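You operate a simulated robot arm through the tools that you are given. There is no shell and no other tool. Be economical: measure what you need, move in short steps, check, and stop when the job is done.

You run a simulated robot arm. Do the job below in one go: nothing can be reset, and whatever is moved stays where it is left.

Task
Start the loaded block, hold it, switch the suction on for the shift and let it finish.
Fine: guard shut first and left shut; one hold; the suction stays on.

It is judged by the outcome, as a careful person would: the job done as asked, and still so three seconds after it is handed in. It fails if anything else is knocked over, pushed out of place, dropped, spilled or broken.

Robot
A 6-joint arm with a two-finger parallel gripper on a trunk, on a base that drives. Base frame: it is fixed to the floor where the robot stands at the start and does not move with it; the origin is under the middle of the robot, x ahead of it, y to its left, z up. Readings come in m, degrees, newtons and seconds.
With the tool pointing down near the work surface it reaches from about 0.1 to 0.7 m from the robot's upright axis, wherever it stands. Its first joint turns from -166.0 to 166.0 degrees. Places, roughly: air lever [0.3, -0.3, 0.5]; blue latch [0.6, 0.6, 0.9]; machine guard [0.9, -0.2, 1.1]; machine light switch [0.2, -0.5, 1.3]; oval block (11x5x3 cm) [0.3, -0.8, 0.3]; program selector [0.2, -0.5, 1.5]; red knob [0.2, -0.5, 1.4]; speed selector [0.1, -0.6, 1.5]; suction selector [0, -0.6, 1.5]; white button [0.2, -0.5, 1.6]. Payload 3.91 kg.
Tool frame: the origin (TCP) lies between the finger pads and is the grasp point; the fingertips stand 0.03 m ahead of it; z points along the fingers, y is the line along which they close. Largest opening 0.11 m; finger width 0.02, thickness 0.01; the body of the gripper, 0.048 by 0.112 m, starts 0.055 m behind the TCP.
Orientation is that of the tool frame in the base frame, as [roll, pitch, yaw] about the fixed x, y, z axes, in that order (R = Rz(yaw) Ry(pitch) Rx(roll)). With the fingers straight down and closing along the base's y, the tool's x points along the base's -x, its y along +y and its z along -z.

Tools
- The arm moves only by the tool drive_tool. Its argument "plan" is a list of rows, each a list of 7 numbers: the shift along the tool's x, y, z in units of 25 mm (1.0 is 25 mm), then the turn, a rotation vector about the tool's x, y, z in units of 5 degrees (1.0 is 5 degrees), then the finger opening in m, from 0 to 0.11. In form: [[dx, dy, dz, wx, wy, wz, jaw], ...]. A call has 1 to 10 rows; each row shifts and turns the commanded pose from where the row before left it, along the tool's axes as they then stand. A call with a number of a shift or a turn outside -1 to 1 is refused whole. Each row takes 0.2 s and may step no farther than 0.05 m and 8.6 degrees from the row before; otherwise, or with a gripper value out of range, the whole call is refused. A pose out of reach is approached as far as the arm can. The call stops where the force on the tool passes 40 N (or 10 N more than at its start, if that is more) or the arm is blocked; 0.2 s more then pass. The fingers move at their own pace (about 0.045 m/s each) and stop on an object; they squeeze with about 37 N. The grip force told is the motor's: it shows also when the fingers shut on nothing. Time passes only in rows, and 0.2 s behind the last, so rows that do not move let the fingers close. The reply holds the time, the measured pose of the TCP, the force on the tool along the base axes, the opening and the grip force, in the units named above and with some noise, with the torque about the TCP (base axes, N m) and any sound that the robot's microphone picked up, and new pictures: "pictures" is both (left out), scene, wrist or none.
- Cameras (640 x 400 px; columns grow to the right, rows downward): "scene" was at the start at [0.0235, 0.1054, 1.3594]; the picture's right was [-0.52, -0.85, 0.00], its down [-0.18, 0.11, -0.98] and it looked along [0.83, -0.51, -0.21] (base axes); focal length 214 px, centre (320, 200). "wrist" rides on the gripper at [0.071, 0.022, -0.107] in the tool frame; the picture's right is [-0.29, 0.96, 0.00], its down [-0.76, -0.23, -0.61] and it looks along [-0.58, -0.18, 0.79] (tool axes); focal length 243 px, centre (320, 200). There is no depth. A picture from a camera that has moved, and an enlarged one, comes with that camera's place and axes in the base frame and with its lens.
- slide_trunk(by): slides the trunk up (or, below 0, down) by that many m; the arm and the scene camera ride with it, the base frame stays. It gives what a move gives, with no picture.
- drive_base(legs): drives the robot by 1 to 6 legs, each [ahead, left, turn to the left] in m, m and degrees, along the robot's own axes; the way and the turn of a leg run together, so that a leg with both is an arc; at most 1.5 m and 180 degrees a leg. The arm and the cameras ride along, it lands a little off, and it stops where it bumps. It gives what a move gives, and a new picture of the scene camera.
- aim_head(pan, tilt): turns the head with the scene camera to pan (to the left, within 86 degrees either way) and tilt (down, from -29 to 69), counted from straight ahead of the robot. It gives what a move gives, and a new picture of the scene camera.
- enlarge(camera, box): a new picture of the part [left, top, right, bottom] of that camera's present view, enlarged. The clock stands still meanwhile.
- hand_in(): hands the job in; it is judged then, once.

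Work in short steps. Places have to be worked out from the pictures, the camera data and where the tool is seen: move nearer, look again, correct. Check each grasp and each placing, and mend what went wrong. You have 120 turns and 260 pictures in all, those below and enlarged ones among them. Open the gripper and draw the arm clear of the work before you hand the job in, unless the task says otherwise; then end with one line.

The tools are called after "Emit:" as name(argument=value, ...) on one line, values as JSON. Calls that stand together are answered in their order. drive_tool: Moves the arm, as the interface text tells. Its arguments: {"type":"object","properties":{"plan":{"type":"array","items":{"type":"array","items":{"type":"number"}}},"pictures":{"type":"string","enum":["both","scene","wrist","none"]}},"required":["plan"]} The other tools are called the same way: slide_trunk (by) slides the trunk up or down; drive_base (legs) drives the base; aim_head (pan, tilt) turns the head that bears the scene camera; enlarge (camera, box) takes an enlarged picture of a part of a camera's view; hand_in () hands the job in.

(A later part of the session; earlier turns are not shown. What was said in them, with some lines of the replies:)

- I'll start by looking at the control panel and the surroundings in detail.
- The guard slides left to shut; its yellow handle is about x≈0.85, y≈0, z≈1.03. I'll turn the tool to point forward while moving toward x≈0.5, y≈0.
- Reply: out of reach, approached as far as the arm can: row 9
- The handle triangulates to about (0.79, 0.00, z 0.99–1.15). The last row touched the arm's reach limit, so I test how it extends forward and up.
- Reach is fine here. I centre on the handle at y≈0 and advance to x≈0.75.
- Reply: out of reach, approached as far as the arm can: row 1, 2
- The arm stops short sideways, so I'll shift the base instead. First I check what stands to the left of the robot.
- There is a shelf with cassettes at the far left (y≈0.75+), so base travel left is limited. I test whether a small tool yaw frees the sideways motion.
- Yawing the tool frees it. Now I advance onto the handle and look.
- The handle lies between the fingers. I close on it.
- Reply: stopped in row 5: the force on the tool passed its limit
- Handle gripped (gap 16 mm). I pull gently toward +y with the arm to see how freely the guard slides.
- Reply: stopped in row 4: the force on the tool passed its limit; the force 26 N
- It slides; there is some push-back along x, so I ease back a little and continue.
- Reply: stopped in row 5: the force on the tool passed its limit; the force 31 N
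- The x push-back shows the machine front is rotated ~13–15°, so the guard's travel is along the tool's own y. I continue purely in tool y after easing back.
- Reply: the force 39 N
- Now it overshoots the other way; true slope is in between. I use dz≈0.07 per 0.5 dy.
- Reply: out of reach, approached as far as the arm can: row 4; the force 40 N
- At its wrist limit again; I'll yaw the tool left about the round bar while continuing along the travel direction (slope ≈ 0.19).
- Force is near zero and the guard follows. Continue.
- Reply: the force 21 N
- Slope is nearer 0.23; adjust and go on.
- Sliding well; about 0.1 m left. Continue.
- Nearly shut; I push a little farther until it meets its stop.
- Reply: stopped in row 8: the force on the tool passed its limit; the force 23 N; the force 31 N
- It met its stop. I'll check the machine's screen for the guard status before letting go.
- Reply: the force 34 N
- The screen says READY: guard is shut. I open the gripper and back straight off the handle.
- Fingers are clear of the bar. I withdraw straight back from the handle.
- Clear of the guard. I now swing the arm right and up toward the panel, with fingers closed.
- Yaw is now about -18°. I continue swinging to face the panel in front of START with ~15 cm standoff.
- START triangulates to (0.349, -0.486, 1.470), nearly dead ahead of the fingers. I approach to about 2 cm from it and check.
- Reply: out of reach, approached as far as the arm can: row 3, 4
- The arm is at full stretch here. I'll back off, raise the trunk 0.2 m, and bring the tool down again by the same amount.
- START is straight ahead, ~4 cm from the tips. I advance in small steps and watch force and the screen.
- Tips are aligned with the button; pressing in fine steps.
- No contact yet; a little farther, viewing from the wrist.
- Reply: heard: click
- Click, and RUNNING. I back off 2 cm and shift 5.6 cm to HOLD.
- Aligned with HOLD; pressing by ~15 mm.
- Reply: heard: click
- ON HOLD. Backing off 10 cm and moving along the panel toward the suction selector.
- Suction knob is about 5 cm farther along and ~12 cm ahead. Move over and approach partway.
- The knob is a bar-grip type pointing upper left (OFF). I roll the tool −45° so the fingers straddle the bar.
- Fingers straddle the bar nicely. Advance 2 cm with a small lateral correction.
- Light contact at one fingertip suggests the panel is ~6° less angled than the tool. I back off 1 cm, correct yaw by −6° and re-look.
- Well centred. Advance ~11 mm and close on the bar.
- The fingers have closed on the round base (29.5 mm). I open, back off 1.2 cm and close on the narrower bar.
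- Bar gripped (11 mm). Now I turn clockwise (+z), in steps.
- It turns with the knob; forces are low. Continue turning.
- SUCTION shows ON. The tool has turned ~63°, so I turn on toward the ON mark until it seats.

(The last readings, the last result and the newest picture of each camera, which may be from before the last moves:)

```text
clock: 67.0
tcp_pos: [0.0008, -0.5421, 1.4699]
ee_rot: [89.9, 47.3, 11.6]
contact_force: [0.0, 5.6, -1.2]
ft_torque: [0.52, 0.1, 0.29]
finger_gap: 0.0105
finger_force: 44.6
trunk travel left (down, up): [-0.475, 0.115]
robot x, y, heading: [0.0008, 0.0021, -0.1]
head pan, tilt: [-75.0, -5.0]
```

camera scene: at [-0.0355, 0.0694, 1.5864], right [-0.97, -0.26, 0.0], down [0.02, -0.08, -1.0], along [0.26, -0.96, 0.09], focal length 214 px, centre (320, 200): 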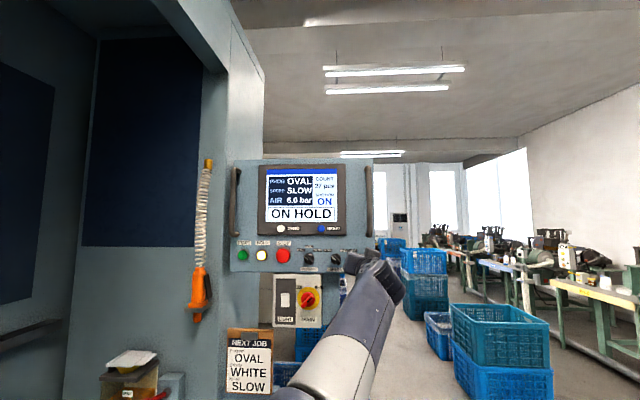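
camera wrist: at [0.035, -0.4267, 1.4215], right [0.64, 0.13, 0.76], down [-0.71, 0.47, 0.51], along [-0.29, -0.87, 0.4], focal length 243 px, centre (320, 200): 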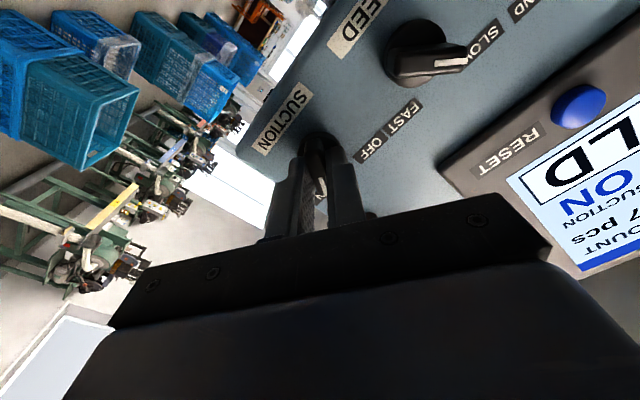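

Turned ~88° in total. I open and back straight off, then check the knob and screen.

Emit:
drive_tool(plan=[[0, 0, 0, 0, 0, 0, 0.05], [0, 0, 0, 0, 0, 0, 0.05], [0, 0, 0, 0, 0, 0, 0.05], [0, 0, -1, 0, 0, 0, 0.05], [0, 0, -1, 0, 0, 0, 0.05], [0, 0, -1, 0, 0, 0, 0.05]], pictures="both")

Emit:
enlarge(camera="wrist", box=[208, 60, 432, 200])

```text
clock: 68.4
tcp_pos: [-0.0122, -0.4699, 1.4725]
ee_rot: [89.9, 47.4, 11.5]
contact_force: [-0.8, -0.3, -0.1]
ft_torque: [0.01, -0.02, 0.03]
finger_gap: 0.0502
finger_force: 0.1
trunk travel left (down, up): [-0.475, 0.115]
robot x, y, heading: [-0.0045, 0.0016, -0.2]
head pan, tilt: [-75.0, -5.0]
camera scene: at [-0.0357, 0.0691, 1.5865], right [-0.97, -0.26, 0.0], down [0.02, -0.08, -1.0], along [0.26, -0.96, 0.09], focal length 214 px, centre (320, 200)
camera wrist: at [0.029, -0.3528, 1.4347], right [0.5, 0.1, 0.86], down [-0.79, 0.46, 0.4], along [-0.35, -0.88, 0.31], focal length 243 px, centre (320, 200)
```

scene: 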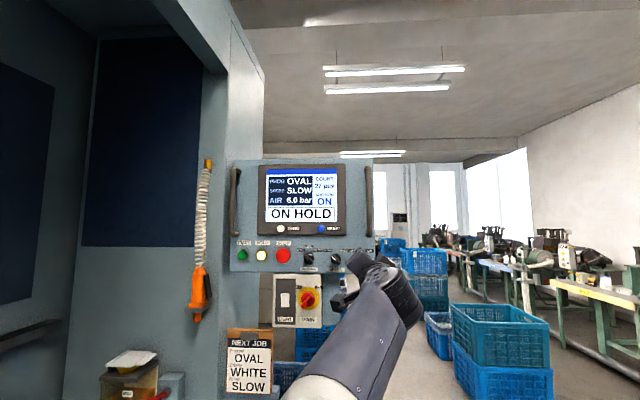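
wrist: 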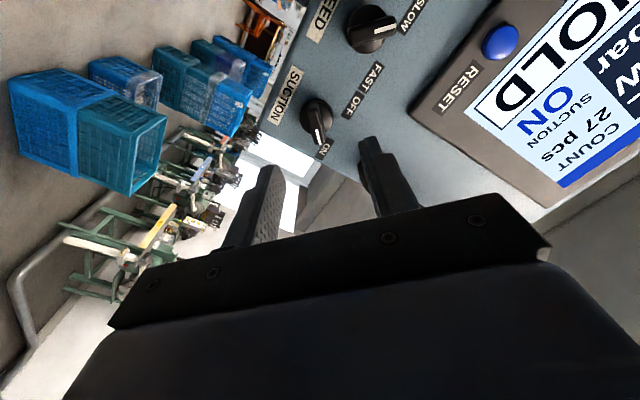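

```text
2.86 times, centred on (320, 130) of wrist
camera zoom: at [0.029, -0.3528, 1.4347], right [0.5, 0.1, 0.86], down [-0.79, 0.46, 0.4], along [-0.35, -0.88, 0.31], focal length 693 px, centre (320, 400)
```

zoom: 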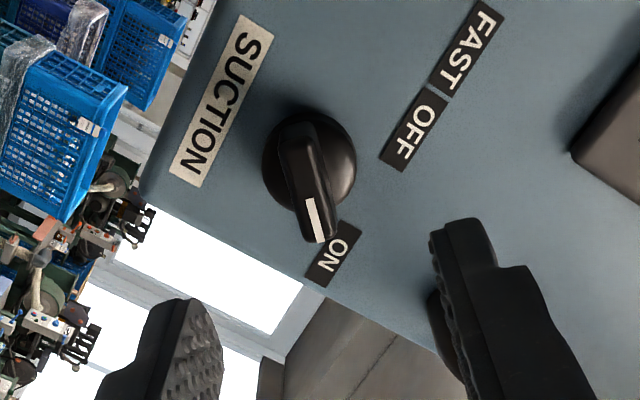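

Knob seated on ON, screen shows SUCTION ON. I roll the tool back, close the fingers and return toward START.

Emit:
drive_tool(plan=[[0, 0, -0.5, 0, 0, -1, 0], [0, 0, 0, 0, 0, -1, 0], [0, 0, 0, 0, 0, -1, 0], [0, 0, 0, 0, 0, -1, 0], [0, 0, 0, 0, 0, -1, 0], [0, 0, 0, 0, 0, -1, 0], [0, 0, 0, 0, 0, -1, 0], [0, 0, 0, 0, 0, -1, 0], [0, 0, 0, 0, 0, -0.52, 0], [0, 0, 0, -1, 0, 0, 0]], pictures="none")

Emit:
drive_tool(plan=[[0, 1, 0, -0.2, 0, 0, 0], [0, 1, 0, 0, 0, 0, 0], [0, 1, 0, 0, 0, 0, 0], [0, 1, 0, 0, 0, 0, 0], [0, 1, 0, 0, 0, 0, 0], [0, 1, 0, 0, 0, 0, 0], [0, 1, 0, 0, 0, 0, 0], [0, 1, 0, 0, 0, 0, 0], [0, 1, 0, 0, 0, 0, 0], [0, 1, 0, 0, 0, 0, 0]], pictures="none")

```text
clock: 70.6
tcp_pos: [-0.0169, -0.4564, 1.47]
ee_rot: [-14.6, 89.9, -88.1]
contact_force: [0.0, 0.3, -0.1]
ft_torque: [0.02, 0.01, 0.01]
finger_gap: 0.0003
finger_force: 37.1
trunk travel left (down, up): [-0.475, 0.115]
robot x, y, heading: [-0.0015, 0.0006, 0.1]
head pan, tilt: [-75.0, -5.0]
```

```text
clock: 72.9
tcp_pos: [0.1445, -0.4023, 1.4718]
ee_rot: [2.4, 89.7, -80.9]
contact_force: [0.2, -0.1, 0.2]
ft_torque: [0.02, 0.05, 0.0]
finger_gap: 0.0
finger_force: 37.4
trunk travel left (down, up): [-0.475, 0.115]
robot x, y, heading: [-0.006, 0.0019, -0.0]
head pan, tilt: [-75.0, -5.0]
stopped in row 10: the arm was blocked; the commanded pose is now the measured one
```

The arm stalled mid-way with no contact force, near its wrist-alignment pose. I look before moving on.

Emit:
drive_tool(plan=[[0, 0, -0.4, 0, 0, 0, 0]], pictures="both")

```text
clock: 73.3
tcp_pos: [0.1414, -0.4024, 1.463]
ee_rot: [-166.3, 88.8, 109.5]
contact_force: [-0.7, 0.2, 0.1]
ft_torque: [-0.01, -0.01, 0.01]
finger_gap: 0.0
finger_force: 37.0
trunk travel left (down, up): [-0.475, 0.115]
robot x, y, heading: [-0.0012, 0.0014, 0.1]
head pan, tilt: [-75.0, -5.0]
camera scene: at [-0.0358, 0.0691, 1.5865], right [-0.97, -0.26, 0.0], down [0.02, -0.08, -1.0], along [0.26, -0.96, 0.09], focal length 214 px, centre (320, 200)
camera wrist: at [0.151, -0.2934, 1.3929], right [0.95, 0.09, 0.29], down [-0.29, 0.57, 0.77], along [-0.09, -0.82, 0.57], focal length 243 px, centre (320, 200)
```

scene: 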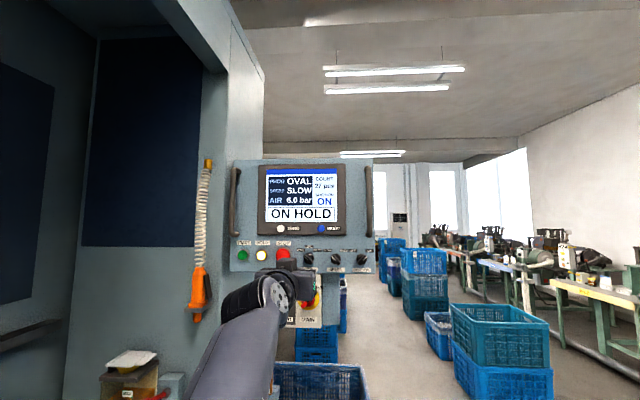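
wrist: 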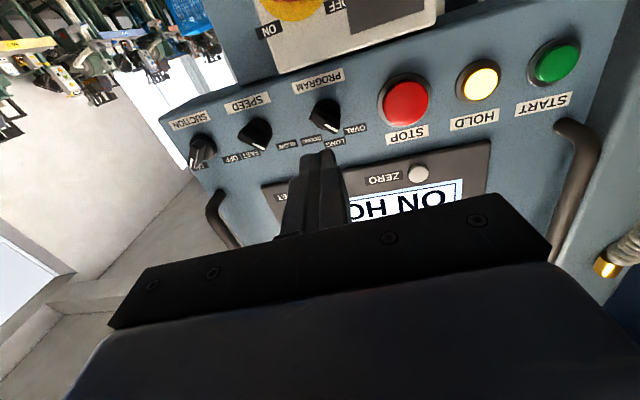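

The forearm is aligned with the tool, so I tip the tool down 20° to pass that alignment, swing across, then level out.

Emit:
drive_tool(plan=[[0, 0, 0, 0, 1, 0, 0], [0, 0, 0, 0, 1, 0, 0], [0, 0, 0, 0, 1, 0, 0], [0, 0, 0, 0, 1, 0, 0], [0, 0.8, 0, -0.4, 0, 0, 0], [0, 0.8, 0, -0.4, 0, 0, 0], [0, 0.8, 0, -0.4, 0, 0, 0], [0, 0.8, 0, -0.4, 0, 0, 0], [0, 0.8, 0, -0.4, 0, 0, 0]], pictures="none")

```text
clock: 75.3
tcp_pos: [0.2409, -0.3729, 1.4727]
ee_rot: [170.2, 70.4, 96.9]
contact_force: [-0.5, 0.2, -0.1]
ft_torque: [0.0, -0.01, 0.02]
finger_gap: 0.0
finger_force: 37.5
trunk travel left (down, up): [-0.475, 0.115]
robot x, y, heading: [-0.0008, 0.0005, 0.0]
head pan, tilt: [-75.0, -5.0]
```

Passed. Level the tool and move in front of START.

Emit:
drive_tool(plan=[[0, 0, 0, 0, -1, -0.7, 0], [0, 0, 0, 0, -1, 0, 0], [0, 0, 0, 0, -1, 0, 0], [0, 0, 0, 0, -0.85, 0, 0], [0.1, 0.95, 0.6, 0, 0, 0, 0], [0, 0.95, 0.7, 0, 0, 0, 0], [0, 0.9, 0.8, 0, 0, 0, 0]], pictures="both")

```text
clock: 76.9
tcp_pos: [0.3227, -0.4037, 1.4711]
ee_rot: [-174.3, 89.9, 112.8]
contact_force: [-0.1, -0.5, -0.7]
ft_torque: [0.04, 0.0, -0.01]
finger_gap: 0.0
finger_force: 36.8
trunk travel left (down, up): [-0.475, 0.115]
robot x, y, heading: [-0.003, 0.0001, -0.0]
head pan, tilt: [-75.0, -5.0]
camera scene: at [-0.0356, 0.069, 1.5864], right [-0.97, -0.26, 0.0], down [0.02, -0.08, -1.0], along [0.26, -0.96, 0.09], focal length 214 px, centre (320, 200)
camera wrist: at [0.3122, -0.2968, 1.4003], right [0.91, 0.28, 0.29], down [-0.4, 0.51, 0.76], along [0.07, -0.81, 0.58], focal length 243 px, centre (320, 200)
```

scene: 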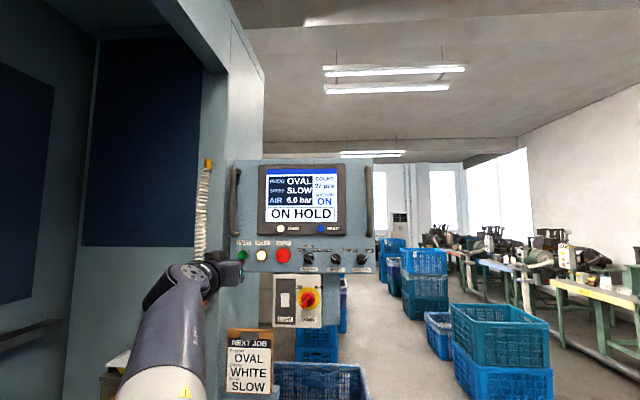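
wrist: 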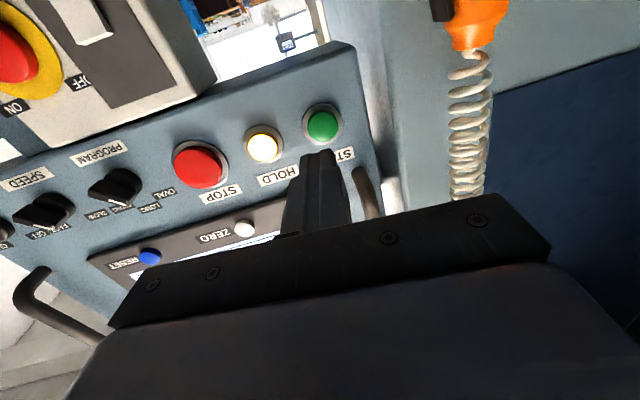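

Aligned with START. Advance and press in fine final steps.

Emit:
drive_tool(plan=[[0.08, 0.05, 1, 0, 0, 0, 0], [0, 0, 1, 0, 0, 0, 0], [0, 0, 0.7, 0, 0, 0, 0], [0, 0, 0.15, 0, 0, 0, 0], [0, 0, 0.12, 0, 0, 0, 0], [0, 0, 0.1, 0, 0, 0, 0]], pictures="both")

```text
clock: 78.3
tcp_pos: [0.3469, -0.4772, 1.4691]
ee_rot: [172.1, 89.9, 99.2]
contact_force: [-1.3, 2.4, -0.4]
ft_torque: [0.0, 0.02, -0.04]
finger_gap: 0.0
finger_force: 36.9
trunk travel left (down, up): [-0.475, 0.115]
robot x, y, heading: [-0.0028, -0.0029, -0.1]
head pan, tilt: [-75.0, -5.0]
heard: click
camera scene: at [-0.0358, 0.0694, 1.5864], right [-0.97, -0.26, 0.0], down [0.02, -0.08, -1.0], along [0.26, -0.96, 0.09], focal length 214 px, centre (320, 200)
camera wrist: at [0.3366, -0.3687, 1.3973], right [0.91, 0.28, 0.29], down [-0.4, 0.51, 0.76], along [0.07, -0.81, 0.58], focal length 243 px, centre (320, 200)
```

scene: 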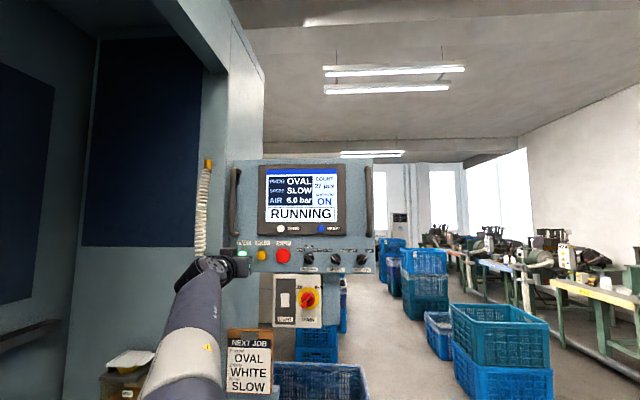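
wrist: 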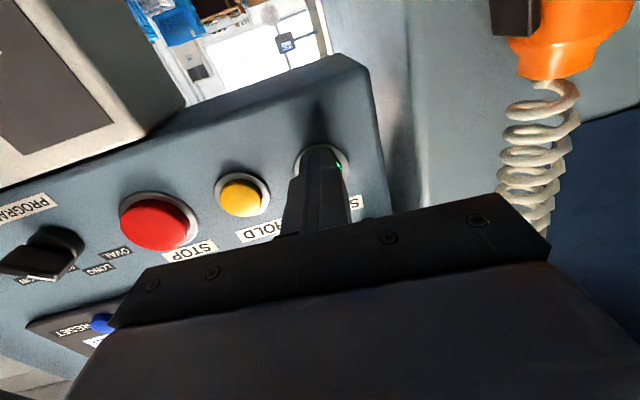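

RUNNING again with suction ON. I withdraw clear, open the gripper and wait for it to finish.

Emit:
drive_tool(plan=[[0, 0, -1, 0, 0, 0, 0], [0, 0, -1, 0, 0, 0, 0], [0, 0, -1, 0, 0, 0, 0], [0, 0, -1, 0, 0, 0, 0.08], [0, 0, -1, 0, 0, 0, 0.08], [0, 0, -1, 0, 0, 0, 0.08], [0, 0, 0, 0, 0, 0, 0.08], [0, 0, 0, 0, 0, 0, 0.08], [0, 0, 0, 0, 0, 0, 0.08], [0, 0, 0, 0, 0, 0, 0.08]], pictures="none")

Emit:
drive_tool(plan=[[0, 0, 0, 0, 0, 0, 0.08], [0, 0, 0, 0, 0, 0, 0.08], [0, 0, 0, 0, 0, 0, 0.08], [0, 0, 0, 0, 0, 0, 0.08], [0, 0, 0, 0, 0, 0, 0.08], [0, 0, 0, 0, 0, 0, 0.08], [0, 0, 0, 0, 0, 0, 0.08], [0, 0, 0, 0, 0, 0, 0.08], [0, 0, 0, 0, 0, 0, 0.08], [0, 0, 0, 0, 0, 0, 0.08]], pictures="none")

Emit:
drive_tool(plan=[[0, 0, 0, 0, 0, 0, 0.08], [0, 0, 0, 0, 0, 0, 0.08], [0, 0, 0, 0, 0, 0, 0.08], [0, 0, 0, 0, 0, 0, 0.08], [0, 0, 0, 0, 0, 0, 0.08], [0, 0, 0, 0, 0, 0, 0.08], [0, 0, 0, 0, 0, 0, 0.08], [0, 0, 0, 0, 0, 0, 0.08], [0, 0, 0, 0, 0, 0, 0.08], [0, 0, 0, 0, 0, 0, 0.08]], pictures="scene")

```text
clock: 80.5
tcp_pos: [0.3, -0.3315, 1.4685]
ee_rot: [177.4, 89.7, 104.6]
contact_force: [-1.0, 0.0, -0.7]
ft_torque: [0.0, -0.01, -0.02]
finger_gap: 0.08
finger_force: 0.0
trunk travel left (down, up): [-0.475, 0.115]
robot x, y, heading: [-0.0016, -0.0023, -0.1]
head pan, tilt: [-75.0, -5.0]
```

```text
clock: 82.7
tcp_pos: [0.2994, -0.3302, 1.4707]
ee_rot: [177.4, 89.8, 104.5]
contact_force: [-0.1, -0.2, -0.6]
ft_torque: [0.0, 0.01, 0.01]
finger_gap: 0.08
finger_force: 0.1
trunk travel left (down, up): [-0.475, 0.115]
robot x, y, heading: [-0.002, 0.0016, -0.0]
head pan, tilt: [-75.0, -5.0]
```

```text
clock: 84.9
tcp_pos: [0.2988, -0.3324, 1.4688]
ee_rot: [177.3, 89.9, 104.5]
contact_force: [0.2, 0.1, 0.0]
ft_torque: [0.02, 0.01, 0.0]
finger_gap: 0.0799
finger_force: 0.1
trunk travel left (down, up): [-0.475, 0.115]
robot x, y, heading: [-0.0009, 0.0017, -0.0]
head pan, tilt: [-75.0, -5.0]
camera scene: at [-0.0357, 0.0691, 1.5865], right [-0.97, -0.26, 0.0], down [0.02, -0.08, -1.0], along [0.26, -0.96, 0.09], focal length 214 px, centre (320, 200)
```

scene: 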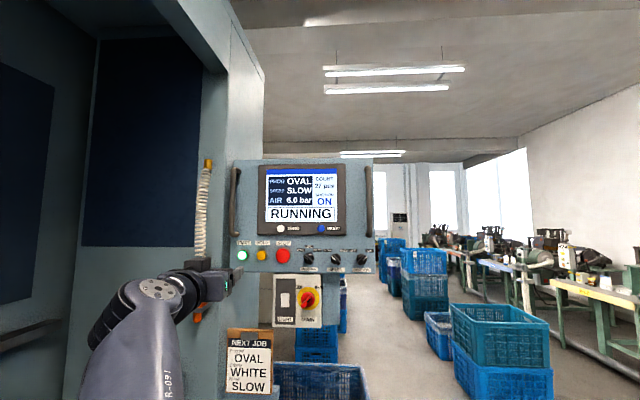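

Still RUNNING; I keep waiting.

Emit:
drive_tool(plan=[[0, 0, 0, 0, 0, 0, 0.08], [0, 0, 0, 0, 0, 0, 0.08], [0, 0, 0, 0, 0, 0, 0.08], [0, 0, 0, 0, 0, 0, 0.08], [0, 0, 0, 0, 0, 0, 0.08], [0, 0, 0, 0, 0, 0, 0.08], [0, 0, 0, 0, 0, 0, 0.08], [0, 0, 0, 0, 0, 0, 0.08], [0, 0, 0, 0, 0, 0, 0.08], [0, 0, 0, 0, 0, 0, 0.08]], pictures="none")

Emit:
drive_tool(plan=[[0, 0, 0, 0, 0, 0, 0.08], [0, 0, 0, 0, 0, 0, 0.08], [0, 0, 0, 0, 0, 0, 0.08], [0, 0, 0, 0, 0, 0, 0.08], [0, 0, 0, 0, 0, 0, 0.08], [0, 0, 0, 0, 0, 0, 0.08], [0, 0, 0, 0, 0, 0, 0.08], [0, 0, 0, 0, 0, 0, 0.08], [0, 0, 0, 0, 0, 0, 0.08], [0, 0, 0, 0, 0, 0, 0.08]], pictures="none")

Emit:
drive_tool(plan=[[0, 0, 0, 0, 0, 0, 0.08], [0, 0, 0, 0, 0, 0, 0.08], [0, 0, 0, 0, 0, 0, 0.08], [0, 0, 0, 0, 0, 0, 0.08], [0, 0, 0, 0, 0, 0, 0.08], [0, 0, 0, 0, 0, 0, 0.08], [0, 0, 0, 0, 0, 0, 0.08], [0, 0, 0, 0, 0, 0, 0.08], [0, 0, 0, 0, 0, 0, 0.08], [0, 0, 0, 0, 0, 0, 0.08]], pictures="none")

Emit:
drive_tool(plan=[[0, 0, 0, 0, 0, 0, 0.08], [0, 0, 0, 0, 0, 0, 0.08], [0, 0, 0, 0, 0, 0, 0.08], [0, 0, 0, 0, 0, 0, 0.08], [0, 0, 0, 0, 0, 0, 0.08], [0, 0, 0, 0, 0, 0, 0.08], [0, 0, 0, 0, 0, 0, 0.08], [0, 0, 0, 0, 0, 0, 0.08], [0, 0, 0, 0, 0, 0, 0.08], [0, 0, 0, 0, 0, 0, 0.08]], pictures="scene")

```text
clock: 87.1
tcp_pos: [0.2998, -0.3327, 1.4706]
ee_rot: [177.2, 89.9, 104.5]
contact_force: [0.8, -0.5, -0.5]
ft_torque: [0.02, -0.01, 0.02]
finger_gap: 0.08
finger_force: 0.0
trunk travel left (down, up): [-0.475, 0.115]
robot x, y, heading: [-0.0028, -0.0043, 0.0]
head pan, tilt: [-75.0, -5.0]
```

```text
clock: 89.3
tcp_pos: [0.299, -0.3331, 1.4699]
ee_rot: [177.4, 89.8, 104.6]
contact_force: [0.0, 0.1, -0.7]
ft_torque: [0.01, 0.0, -0.01]
finger_gap: 0.0799
finger_force: 0.1
trunk travel left (down, up): [-0.475, 0.115]
robot x, y, heading: [-0.0058, -0.0014, 0.1]
head pan, tilt: [-75.0, -5.0]
```

```text
clock: 91.5
tcp_pos: [0.2992, -0.3324, 1.4686]
ee_rot: [177.2, 89.8, 104.5]
contact_force: [0.4, 0.5, -0.2]
ft_torque: [-0.02, -0.01, 0.0]
finger_gap: 0.0802
finger_force: 0.0
trunk travel left (down, up): [-0.475, 0.115]
robot x, y, heading: [-0.0051, -0.0001, 0.1]
head pan, tilt: [-75.0, -5.0]
```

```text
clock: 93.7
tcp_pos: [0.3001, -0.3325, 1.4686]
ee_rot: [177.4, 89.8, 104.7]
contact_force: [-0.2, 0.3, 0.7]
ft_torque: [0.01, 0.01, -0.04]
finger_gap: 0.08
finger_force: 0.0
trunk travel left (down, up): [-0.475, 0.115]
robot x, y, heading: [-0.0021, 0.0006, -0.1]
head pan, tilt: [-75.0, -5.0]
camera scene: at [-0.0357, 0.0691, 1.5865], right [-0.97, -0.26, 0.0], down [0.02, -0.08, -1.0], along [0.26, -0.96, 0.09], focal length 214 px, centre (320, 200)
```

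scene: 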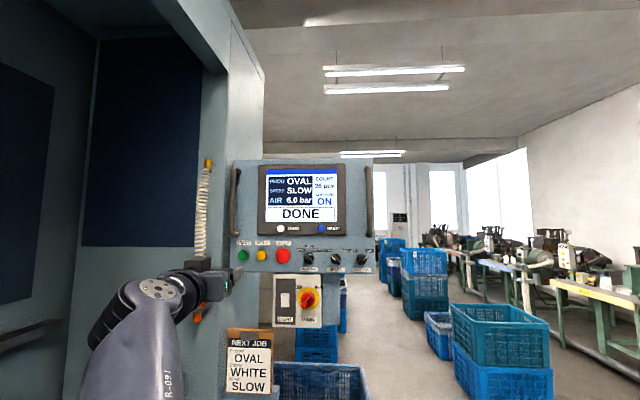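

The screen reads DONE with suction ON. One last check of the guard and panel before handing in.

Emit:
enlarge(camera="scene", box=[230, 155, 390, 275])

Emit:
aim_head(pan=5, tilt=30)

```text
3.33 times, centred on (310, 215) of scene
camera zoom: at [-0.0357, 0.0691, 1.5865], right [-0.97, -0.26, 0.0], down [0.02, -0.08, -1.0], along [0.26, -0.96, 0.09], focal length 715 px, centre (353, 150)
```

zoom: 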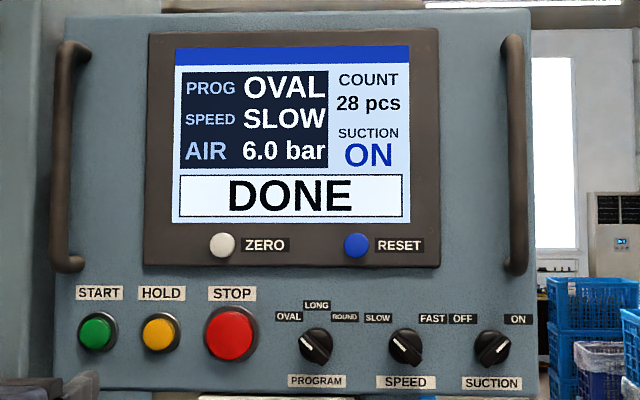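

```text
clock: 95.2
tcp_pos: [0.2996, -0.332, 1.4686]
ee_rot: [177.7, 89.8, 104.8]
contact_force: [-0.1, 0.0, -0.5]
ft_torque: [0.02, 0.01, 0.0]
finger_gap: 0.08
finger_force: 0.0
trunk travel left (down, up): [-0.475, 0.115]
robot x, y, heading: [-0.0038, 0.0002, -0.1]
head pan, tilt: [5.0, 30.0]
camera scene: at [0.0317, 0.1614, 1.5304], right [0.09, -1.0, 0.0], down [-0.5, -0.04, -0.87], along [0.86, 0.07, -0.5], focal length 214 px, centre (320, 200)
```

scene: 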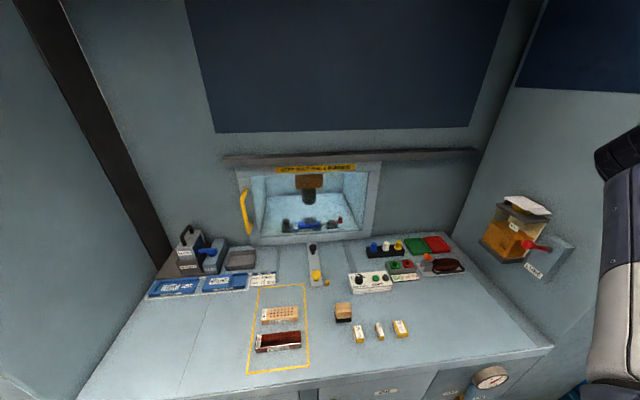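

The cycle is DONE and the count is 28. The guard is shut, suction is ON, everything else is in place and the arm is clear, so I'm handing in.

Emit:
hand_in()

```text
The job is handed in.
```

The loaded oval block ran to the end: the screen shows DONE with the count up from 27 to 28, after one hold, with the guard shut throughout and the suction switched on during the hold and left on.
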